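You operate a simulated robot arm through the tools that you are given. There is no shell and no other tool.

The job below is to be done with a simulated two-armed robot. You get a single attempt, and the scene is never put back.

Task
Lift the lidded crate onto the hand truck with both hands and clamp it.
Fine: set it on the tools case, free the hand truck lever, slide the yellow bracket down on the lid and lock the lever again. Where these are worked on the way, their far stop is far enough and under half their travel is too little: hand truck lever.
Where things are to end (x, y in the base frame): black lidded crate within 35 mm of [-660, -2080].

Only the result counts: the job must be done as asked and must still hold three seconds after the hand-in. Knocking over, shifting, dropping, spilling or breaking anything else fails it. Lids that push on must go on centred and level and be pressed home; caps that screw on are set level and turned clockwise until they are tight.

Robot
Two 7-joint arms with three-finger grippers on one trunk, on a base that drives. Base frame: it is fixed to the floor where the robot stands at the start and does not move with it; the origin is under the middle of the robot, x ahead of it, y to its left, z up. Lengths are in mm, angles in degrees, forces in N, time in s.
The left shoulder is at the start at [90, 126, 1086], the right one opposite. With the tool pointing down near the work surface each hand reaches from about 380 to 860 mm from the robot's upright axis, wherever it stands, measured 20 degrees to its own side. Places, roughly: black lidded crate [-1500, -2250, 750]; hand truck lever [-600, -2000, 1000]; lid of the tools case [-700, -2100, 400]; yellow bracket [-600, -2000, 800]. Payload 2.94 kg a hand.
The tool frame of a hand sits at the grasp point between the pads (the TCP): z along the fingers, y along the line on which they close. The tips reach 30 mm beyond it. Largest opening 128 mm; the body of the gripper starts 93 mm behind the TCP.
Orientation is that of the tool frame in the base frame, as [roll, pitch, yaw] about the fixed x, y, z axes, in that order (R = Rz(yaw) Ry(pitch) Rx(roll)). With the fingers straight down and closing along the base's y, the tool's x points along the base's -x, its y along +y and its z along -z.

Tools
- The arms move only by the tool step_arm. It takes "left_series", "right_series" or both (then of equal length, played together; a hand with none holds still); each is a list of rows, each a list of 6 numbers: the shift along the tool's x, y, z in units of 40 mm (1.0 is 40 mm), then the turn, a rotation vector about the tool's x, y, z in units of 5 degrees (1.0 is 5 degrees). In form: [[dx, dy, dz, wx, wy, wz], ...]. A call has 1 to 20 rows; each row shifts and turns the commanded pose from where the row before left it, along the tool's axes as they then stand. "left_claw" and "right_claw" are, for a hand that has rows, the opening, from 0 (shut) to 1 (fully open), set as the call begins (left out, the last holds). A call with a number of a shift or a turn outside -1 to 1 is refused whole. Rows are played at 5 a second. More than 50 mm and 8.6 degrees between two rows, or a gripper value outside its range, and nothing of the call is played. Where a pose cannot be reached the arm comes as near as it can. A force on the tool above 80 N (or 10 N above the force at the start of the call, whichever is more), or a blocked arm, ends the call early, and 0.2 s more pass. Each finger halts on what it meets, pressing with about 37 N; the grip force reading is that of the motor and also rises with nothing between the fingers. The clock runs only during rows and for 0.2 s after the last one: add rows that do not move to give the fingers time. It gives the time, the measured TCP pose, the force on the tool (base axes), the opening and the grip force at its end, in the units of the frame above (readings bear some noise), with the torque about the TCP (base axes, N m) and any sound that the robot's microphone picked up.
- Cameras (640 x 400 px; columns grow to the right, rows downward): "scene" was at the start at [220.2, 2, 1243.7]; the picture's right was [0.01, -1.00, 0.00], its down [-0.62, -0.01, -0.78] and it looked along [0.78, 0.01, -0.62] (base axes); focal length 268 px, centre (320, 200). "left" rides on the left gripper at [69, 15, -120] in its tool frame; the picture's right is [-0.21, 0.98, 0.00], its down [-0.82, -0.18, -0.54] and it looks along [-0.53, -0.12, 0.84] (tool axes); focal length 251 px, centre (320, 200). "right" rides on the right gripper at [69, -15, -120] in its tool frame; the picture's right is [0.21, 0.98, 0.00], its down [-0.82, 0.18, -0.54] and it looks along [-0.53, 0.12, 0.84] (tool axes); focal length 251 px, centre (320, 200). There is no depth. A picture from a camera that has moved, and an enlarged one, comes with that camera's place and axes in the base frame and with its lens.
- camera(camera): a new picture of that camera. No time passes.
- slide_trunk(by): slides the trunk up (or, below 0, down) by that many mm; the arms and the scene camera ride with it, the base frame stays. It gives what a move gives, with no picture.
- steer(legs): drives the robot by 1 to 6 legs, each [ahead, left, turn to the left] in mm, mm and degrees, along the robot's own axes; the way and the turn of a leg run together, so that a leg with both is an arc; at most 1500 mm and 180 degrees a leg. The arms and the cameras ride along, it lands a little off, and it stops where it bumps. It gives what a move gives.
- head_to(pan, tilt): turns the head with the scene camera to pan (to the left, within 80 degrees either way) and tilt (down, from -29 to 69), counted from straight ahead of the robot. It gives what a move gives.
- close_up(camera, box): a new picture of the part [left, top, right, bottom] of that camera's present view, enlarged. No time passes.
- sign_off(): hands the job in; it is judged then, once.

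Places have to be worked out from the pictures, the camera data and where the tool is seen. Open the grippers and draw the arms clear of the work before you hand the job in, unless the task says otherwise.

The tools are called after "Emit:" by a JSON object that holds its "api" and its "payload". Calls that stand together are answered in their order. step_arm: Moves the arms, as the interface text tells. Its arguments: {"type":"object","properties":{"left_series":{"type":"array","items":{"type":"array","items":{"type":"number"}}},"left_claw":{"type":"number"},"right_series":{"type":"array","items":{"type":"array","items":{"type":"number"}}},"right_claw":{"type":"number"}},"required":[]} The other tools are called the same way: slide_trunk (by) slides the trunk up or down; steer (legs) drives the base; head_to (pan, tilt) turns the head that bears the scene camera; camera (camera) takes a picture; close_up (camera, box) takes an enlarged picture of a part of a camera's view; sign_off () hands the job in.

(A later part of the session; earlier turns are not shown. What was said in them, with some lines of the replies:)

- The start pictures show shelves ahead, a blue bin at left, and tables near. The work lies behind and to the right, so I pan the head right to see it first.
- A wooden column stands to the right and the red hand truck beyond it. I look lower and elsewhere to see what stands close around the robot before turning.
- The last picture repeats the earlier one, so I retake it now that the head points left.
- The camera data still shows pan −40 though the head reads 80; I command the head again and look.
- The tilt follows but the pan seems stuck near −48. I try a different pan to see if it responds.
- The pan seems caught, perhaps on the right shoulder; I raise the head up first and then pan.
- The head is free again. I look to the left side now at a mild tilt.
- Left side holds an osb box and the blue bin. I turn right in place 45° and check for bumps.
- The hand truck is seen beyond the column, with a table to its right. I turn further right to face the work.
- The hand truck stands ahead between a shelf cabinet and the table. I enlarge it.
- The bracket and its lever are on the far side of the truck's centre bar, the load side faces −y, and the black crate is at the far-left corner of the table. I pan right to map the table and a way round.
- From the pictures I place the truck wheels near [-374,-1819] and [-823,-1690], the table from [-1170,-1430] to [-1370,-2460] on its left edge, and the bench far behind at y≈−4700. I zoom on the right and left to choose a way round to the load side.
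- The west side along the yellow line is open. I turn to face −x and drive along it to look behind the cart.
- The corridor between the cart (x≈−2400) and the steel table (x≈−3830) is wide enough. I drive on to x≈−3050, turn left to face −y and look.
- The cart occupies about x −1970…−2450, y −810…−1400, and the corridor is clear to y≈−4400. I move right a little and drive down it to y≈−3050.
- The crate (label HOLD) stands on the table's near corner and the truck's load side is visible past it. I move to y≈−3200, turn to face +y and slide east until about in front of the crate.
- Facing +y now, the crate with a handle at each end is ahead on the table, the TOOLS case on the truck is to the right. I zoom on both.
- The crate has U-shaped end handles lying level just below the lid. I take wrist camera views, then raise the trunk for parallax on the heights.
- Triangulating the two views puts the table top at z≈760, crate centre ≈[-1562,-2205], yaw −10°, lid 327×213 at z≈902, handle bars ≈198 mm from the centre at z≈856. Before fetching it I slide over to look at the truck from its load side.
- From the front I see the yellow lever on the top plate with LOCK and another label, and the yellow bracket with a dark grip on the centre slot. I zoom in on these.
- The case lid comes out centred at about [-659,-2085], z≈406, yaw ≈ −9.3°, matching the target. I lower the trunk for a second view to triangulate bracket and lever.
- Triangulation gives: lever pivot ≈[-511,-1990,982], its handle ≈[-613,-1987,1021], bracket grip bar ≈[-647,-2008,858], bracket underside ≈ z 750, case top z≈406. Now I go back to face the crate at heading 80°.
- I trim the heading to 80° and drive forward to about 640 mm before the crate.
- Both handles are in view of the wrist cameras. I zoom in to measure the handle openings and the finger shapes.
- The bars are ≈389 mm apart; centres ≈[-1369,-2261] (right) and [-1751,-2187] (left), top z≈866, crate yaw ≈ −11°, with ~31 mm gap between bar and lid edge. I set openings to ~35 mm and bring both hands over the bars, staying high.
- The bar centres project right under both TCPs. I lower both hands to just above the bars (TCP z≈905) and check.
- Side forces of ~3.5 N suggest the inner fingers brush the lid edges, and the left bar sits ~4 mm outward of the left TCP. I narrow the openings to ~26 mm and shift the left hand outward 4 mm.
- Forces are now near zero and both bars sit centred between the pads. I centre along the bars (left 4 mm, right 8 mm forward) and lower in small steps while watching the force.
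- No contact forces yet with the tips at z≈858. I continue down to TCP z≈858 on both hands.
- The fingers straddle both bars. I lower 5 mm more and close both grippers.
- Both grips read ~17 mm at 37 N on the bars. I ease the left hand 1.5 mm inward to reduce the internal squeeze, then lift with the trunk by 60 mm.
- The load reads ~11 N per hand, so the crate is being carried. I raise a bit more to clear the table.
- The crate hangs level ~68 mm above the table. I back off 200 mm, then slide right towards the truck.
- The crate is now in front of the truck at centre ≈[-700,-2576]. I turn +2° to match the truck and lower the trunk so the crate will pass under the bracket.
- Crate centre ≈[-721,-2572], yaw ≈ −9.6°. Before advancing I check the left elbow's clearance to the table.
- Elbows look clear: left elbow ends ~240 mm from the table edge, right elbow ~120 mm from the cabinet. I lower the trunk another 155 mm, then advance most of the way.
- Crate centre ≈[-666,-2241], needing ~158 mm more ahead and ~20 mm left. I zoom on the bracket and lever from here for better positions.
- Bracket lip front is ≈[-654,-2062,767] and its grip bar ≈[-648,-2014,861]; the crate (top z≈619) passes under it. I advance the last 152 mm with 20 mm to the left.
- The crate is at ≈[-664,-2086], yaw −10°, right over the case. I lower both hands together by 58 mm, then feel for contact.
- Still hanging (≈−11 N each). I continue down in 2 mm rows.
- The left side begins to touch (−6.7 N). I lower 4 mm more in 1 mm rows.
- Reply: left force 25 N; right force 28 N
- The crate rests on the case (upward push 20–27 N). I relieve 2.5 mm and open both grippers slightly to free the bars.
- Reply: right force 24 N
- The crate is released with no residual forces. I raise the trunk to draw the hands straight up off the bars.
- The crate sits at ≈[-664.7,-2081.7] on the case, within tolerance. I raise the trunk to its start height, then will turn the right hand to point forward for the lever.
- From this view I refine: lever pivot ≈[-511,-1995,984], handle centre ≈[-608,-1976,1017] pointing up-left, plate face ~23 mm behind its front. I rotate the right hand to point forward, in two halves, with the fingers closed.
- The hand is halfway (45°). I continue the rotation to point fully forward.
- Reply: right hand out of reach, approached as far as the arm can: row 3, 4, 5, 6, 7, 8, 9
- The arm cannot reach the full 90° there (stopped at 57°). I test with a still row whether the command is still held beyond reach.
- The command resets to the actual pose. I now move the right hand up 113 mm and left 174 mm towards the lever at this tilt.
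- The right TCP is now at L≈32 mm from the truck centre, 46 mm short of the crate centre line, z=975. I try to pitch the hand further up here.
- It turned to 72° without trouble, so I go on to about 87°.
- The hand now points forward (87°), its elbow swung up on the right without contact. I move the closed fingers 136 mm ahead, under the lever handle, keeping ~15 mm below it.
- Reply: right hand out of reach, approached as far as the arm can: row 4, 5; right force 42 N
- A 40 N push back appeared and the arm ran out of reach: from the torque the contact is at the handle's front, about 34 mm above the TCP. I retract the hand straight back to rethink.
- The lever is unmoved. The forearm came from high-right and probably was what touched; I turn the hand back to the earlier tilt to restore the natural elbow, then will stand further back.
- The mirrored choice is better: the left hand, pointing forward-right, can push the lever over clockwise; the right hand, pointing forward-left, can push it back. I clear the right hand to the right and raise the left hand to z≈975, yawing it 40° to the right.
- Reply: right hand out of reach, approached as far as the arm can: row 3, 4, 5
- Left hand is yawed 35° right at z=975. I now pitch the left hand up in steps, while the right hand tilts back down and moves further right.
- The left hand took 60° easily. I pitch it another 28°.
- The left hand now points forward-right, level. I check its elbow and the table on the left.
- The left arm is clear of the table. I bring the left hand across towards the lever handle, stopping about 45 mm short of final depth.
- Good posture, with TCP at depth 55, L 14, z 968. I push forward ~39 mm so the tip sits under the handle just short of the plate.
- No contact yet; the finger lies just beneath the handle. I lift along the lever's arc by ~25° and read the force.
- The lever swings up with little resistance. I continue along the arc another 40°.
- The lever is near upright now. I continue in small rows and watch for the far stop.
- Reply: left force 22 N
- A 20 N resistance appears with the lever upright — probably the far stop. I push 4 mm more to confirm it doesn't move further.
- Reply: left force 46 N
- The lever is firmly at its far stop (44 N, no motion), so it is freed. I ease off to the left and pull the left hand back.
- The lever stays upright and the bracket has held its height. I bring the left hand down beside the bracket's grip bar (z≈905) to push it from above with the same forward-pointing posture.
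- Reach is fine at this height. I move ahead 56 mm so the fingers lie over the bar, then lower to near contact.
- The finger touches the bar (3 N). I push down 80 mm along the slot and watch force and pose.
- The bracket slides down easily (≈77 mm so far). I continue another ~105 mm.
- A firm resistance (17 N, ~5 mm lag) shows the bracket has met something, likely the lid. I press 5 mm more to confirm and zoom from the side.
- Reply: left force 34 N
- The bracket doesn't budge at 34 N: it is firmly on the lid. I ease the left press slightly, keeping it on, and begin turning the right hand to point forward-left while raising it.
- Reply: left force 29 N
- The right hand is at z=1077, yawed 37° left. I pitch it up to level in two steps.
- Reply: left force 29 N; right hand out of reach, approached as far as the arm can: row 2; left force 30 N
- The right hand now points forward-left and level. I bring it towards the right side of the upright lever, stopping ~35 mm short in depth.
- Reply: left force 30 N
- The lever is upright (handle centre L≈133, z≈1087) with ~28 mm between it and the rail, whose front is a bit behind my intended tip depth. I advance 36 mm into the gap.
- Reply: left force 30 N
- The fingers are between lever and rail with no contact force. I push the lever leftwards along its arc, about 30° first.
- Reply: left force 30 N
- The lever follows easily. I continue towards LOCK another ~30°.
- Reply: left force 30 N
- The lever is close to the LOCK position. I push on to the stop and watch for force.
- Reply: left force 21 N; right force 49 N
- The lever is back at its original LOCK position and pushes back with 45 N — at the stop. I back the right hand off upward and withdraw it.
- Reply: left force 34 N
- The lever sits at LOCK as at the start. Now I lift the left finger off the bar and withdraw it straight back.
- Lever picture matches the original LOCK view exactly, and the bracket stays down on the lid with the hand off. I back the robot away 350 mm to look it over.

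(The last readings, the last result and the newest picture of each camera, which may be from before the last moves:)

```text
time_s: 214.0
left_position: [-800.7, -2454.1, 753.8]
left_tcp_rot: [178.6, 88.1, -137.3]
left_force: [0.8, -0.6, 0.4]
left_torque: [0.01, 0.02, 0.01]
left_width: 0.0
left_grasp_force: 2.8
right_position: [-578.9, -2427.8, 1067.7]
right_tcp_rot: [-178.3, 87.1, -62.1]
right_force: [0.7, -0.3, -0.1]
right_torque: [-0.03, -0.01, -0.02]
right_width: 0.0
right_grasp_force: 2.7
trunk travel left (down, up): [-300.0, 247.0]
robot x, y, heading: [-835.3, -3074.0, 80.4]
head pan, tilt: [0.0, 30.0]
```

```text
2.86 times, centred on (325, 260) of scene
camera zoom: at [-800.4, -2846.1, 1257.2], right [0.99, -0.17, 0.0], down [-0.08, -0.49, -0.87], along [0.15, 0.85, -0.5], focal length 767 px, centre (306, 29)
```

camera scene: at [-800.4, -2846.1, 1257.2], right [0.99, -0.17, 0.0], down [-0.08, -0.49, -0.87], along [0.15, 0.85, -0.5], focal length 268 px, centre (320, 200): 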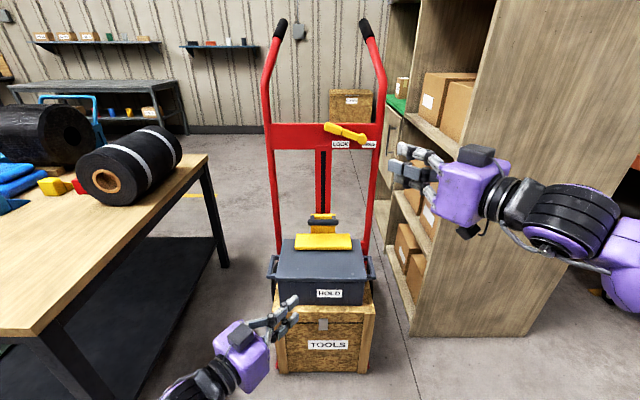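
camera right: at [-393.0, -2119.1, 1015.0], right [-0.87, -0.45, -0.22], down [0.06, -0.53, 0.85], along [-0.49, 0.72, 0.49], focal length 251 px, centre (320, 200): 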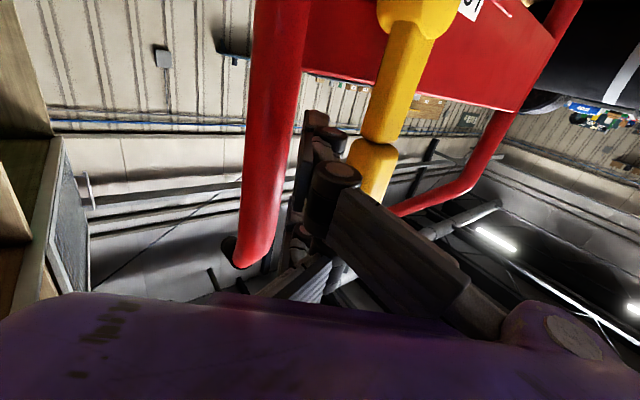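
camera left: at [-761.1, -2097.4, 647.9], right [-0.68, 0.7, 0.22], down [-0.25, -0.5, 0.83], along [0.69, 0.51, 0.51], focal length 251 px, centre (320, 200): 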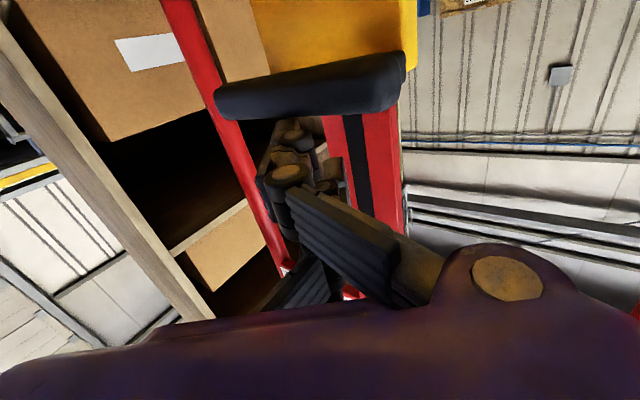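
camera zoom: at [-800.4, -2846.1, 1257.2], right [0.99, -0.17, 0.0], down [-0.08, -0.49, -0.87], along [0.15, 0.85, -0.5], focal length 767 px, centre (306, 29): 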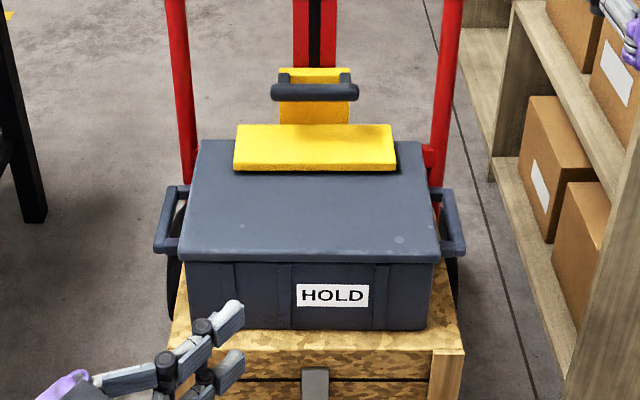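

All looks right from above. I lower the trunk for a low-angle view of the bracket against the lid.

Emit:
{"api": "slide_trunk", "payload": {"by": -290}}

Emit:
{"api": "head_to", "payload": {"pan": 0, "tilt": 15}}

Emit:
{"api": "camera", "payload": {"camera": "scene"}}

Emit:
{"api": "close_up", "payload": {"camera": "scene", "box": [240, 190, 400, 310]}}

```text
time_s: 217.0
left_position: [-802.7, -2453.9, 462.5]
left_tcp_rot: [178.3, 88.0, -137.5]
left_force: [0.4, 0.5, -0.2]
left_torque: [0.04, -0.03, 0.02]
left_width: 0.0
left_grasp_force: 2.8
right_position: [-579.5, -2427.7, 775.9]
right_tcp_rot: [-177.8, 87.0, -61.6]
right_force: [0.1, -0.3, -0.1]
right_torque: [0.01, 0.03, 0.05]
right_width: 0.0
right_grasp_force: 2.8
trunk travel left (down, up): [-10.0, 537.0]
robot x, y, heading: [-835.0, -3070.2, 80.0]
head pan, tilt: [0.0, 30.0]
```

```text
time_s: 217.7
left_position: [-801.0, -2452.5, 462.2]
left_tcp_rot: [179.2, 87.9, -136.7]
left_force: [-0.5, -0.3, 0.3]
left_torque: [0.04, 0.0, -0.05]
left_width: 0.2
left_grasp_force: 2.9
right_position: [-579.2, -2428.4, 776.6]
right_tcp_rot: [-178.7, 87.0, -62.5]
right_force: [0.2, 0.3, -0.8]
right_torque: [0.0, -0.01, -0.03]
right_width: 0.0
right_grasp_force: 2.9
trunk travel left (down, up): [-10.0, 537.0]
robot x, y, heading: [-835.9, -3069.5, 80.0]
head pan, tilt: [0.0, 15.0]
```

```text
taken
camera scene: at [-783.9, -2749.0, 976.8], right [0.99, -0.17, 0.0], down [-0.04, -0.26, -0.97], along [0.16, 0.95, -0.26], focal length 268 px, centre (320, 200)
```

scene: 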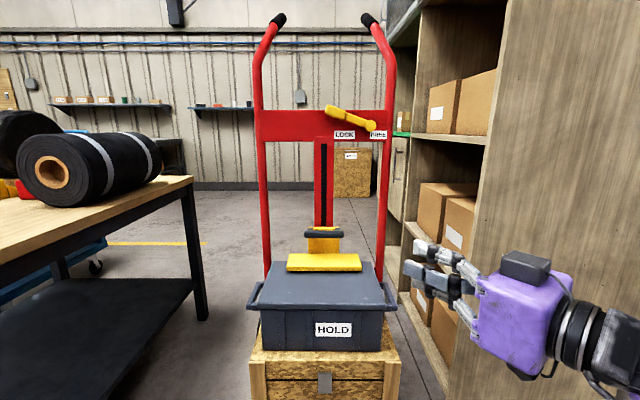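

```text
3.33 times, centred on (320, 250) of scene
camera zoom: at [-783.9, -2749.0, 976.8], right [0.99, -0.17, 0.0], down [-0.04, -0.26, -0.97], along [0.16, 0.95, -0.26], focal length 895 px, centre (320, 33)
```

zoom: 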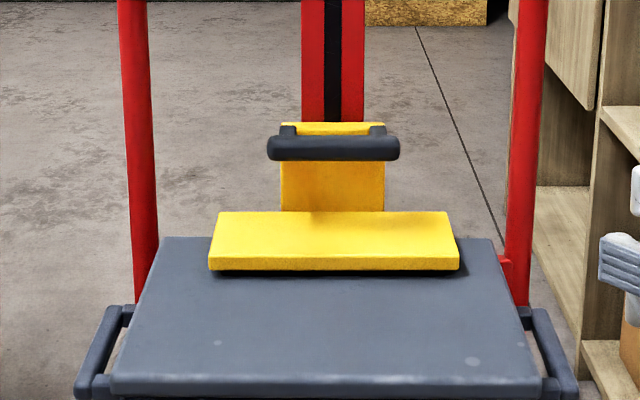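

Numbers agree: the pad bottom (≈562) meets the lid top (≈562), crate centre ≈[-662,-2083], lever at LOCK. I open both grippers in free space and back away further.

Emit:
{"api": "step_arm", "payload": {"left_series": [[0, 0, 0, 0, 0, 0], [0, 0, 0, 0, 0, 0], [0, 0, 0, 0, 0, 0], [0, 0, 0, 0, 0, 0]], "right_series": [[0, 0, 0, 0, 0, 0], [0, 0, 0, 0, 0, 0], [0, 0, 0, 0, 0, 0], [0, 0, 0, 0, 0, 0]], "left_claw": 1, "right_claw": 1}}

Emit:
{"api": "steer", "payload": {"legs": [[-250, 0, 0]]}}

Emit:
{"api": "slide_trunk", "payload": {"by": 290}}

Emit:
{"api": "camera", "payload": {"camera": "scene"}}

Emit:
{"api": "close_up", "payload": {"camera": "scene", "box": [240, 120, 440, 340]}}

```text
time_s: 218.7
left_position: [-801.7, -2452.7, 463.4]
left_tcp_rot: [178.9, 87.9, -137.0]
left_force: [0.2, 0.1, -0.1]
left_torque: [0.02, -0.01, 0.01]
left_width: 122.1
left_grasp_force: 0.0
right_position: [-580.1, -2428.5, 777.1]
right_tcp_rot: [-178.6, 87.1, -62.3]
right_force: [0.7, -0.2, -0.8]
right_torque: [-0.01, 0.0, 0.03]
right_width: 122.1
right_grasp_force: 0.0
trunk travel left (down, up): [-10.0, 537.0]
robot x, y, heading: [-833.5, -3073.2, 80.3]
head pan, tilt: [0.0, 15.0]
```

```text
time_s: 220.6
left_position: [-847.3, -2702.9, 462.3]
left_tcp_rot: [178.6, 87.9, -136.8]
left_force: [0.9, -0.2, 0.6]
left_torque: [0.0, -0.01, 0.01]
left_width: 128.0
left_grasp_force: 0.0
right_position: [-624.5, -2677.3, 777.1]
right_tcp_rot: [-178.6, 87.1, -61.8]
right_force: [-0.3, 0.1, 0.0]
right_torque: [-0.02, -0.03, 0.0]
right_width: 127.9
right_grasp_force: 0.1
trunk travel left (down, up): [-10.0, 537.0]
robot x, y, heading: [-878.9, -3320.7, 80.6]
head pan, tilt: [0.0, 15.0]
```

```text
time_s: 223.5
left_position: [-847.9, -2703.9, 752.3]
left_tcp_rot: [179.8, 87.9, -135.7]
left_force: [-0.9, -0.2, 0.2]
left_torque: [0.01, 0.03, -0.02]
left_width: 128.0
left_grasp_force: 0.0
right_position: [-625.6, -2676.2, 1066.3]
right_tcp_rot: [-179.1, 87.0, -62.4]
right_force: [-0.7, 0.1, 0.0]
right_torque: [0.02, 0.0, -0.04]
right_width: 128.2
right_grasp_force: 0.0
trunk travel left (down, up): [-300.0, 247.0]
robot x, y, heading: [-873.8, -3317.3, 80.5]
head pan, tilt: [0.0, 15.0]
```

```text
taken
camera scene: at [-843.0, -3092.6, 1281.2], right [0.99, -0.16, 0.0], down [-0.04, -0.26, -0.97], along [0.16, 0.95, -0.26], focal length 268 px, centre (320, 200)
```

scene: 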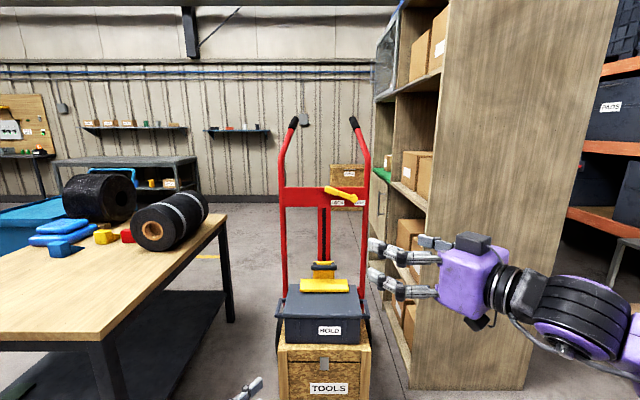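

```text
1.82 times, centred on (340, 230) of scene
camera zoom: at [-843.0, -3092.6, 1281.2], right [0.99, -0.16, 0.0], down [-0.04, -0.26, -0.97], along [0.16, 0.95, -0.26], focal length 488 px, centre (284, 146)
```

zoom: 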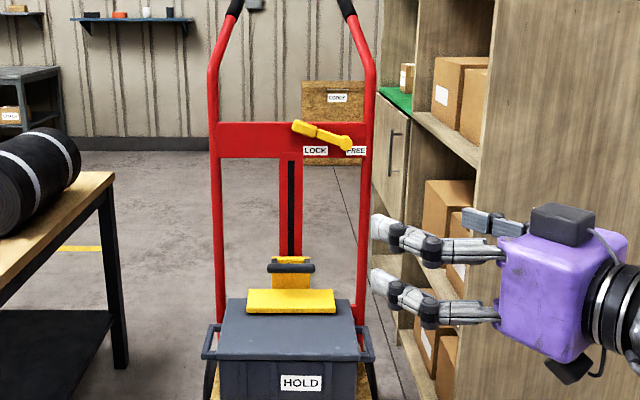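

The crate sits on the tools case, the bracket rests on its lid, the lever is at LOCK, and both open hands are well clear with nothing else disturbed. I hand the job in.

Emit:
{"api": "sign_off", "payload": {}}

```text
The job is handed in.
```

The job is handed in. The black crate is on the tools case, clamped by the yellow bracket, with the lever locked.

- **Crate:** it sits at about [-662, -2083], within the 35 mm allowed of [-660, -2080]. It was carried level with both hands gripping the end handles.
- **Lever:** I pushed it to its far stop at FREE, and back to its stop at LOCK once the bracket was down. In the last close view it matched its starting position.
- **Bracket:** it slid down until it did not move under about 34 N, and it stayed put when the hand lifted off. In the pictures the pad underside and lid top are both at about z 562.
- **Contact:** on my first try at the lever, the right arm pushed against it with about 40 N. I pulled back, and the pictures showed no shift of the truck. I did not see anything else knocked or moved.

The grippers are open and the robot is backed off about 600 mm from where it worked.
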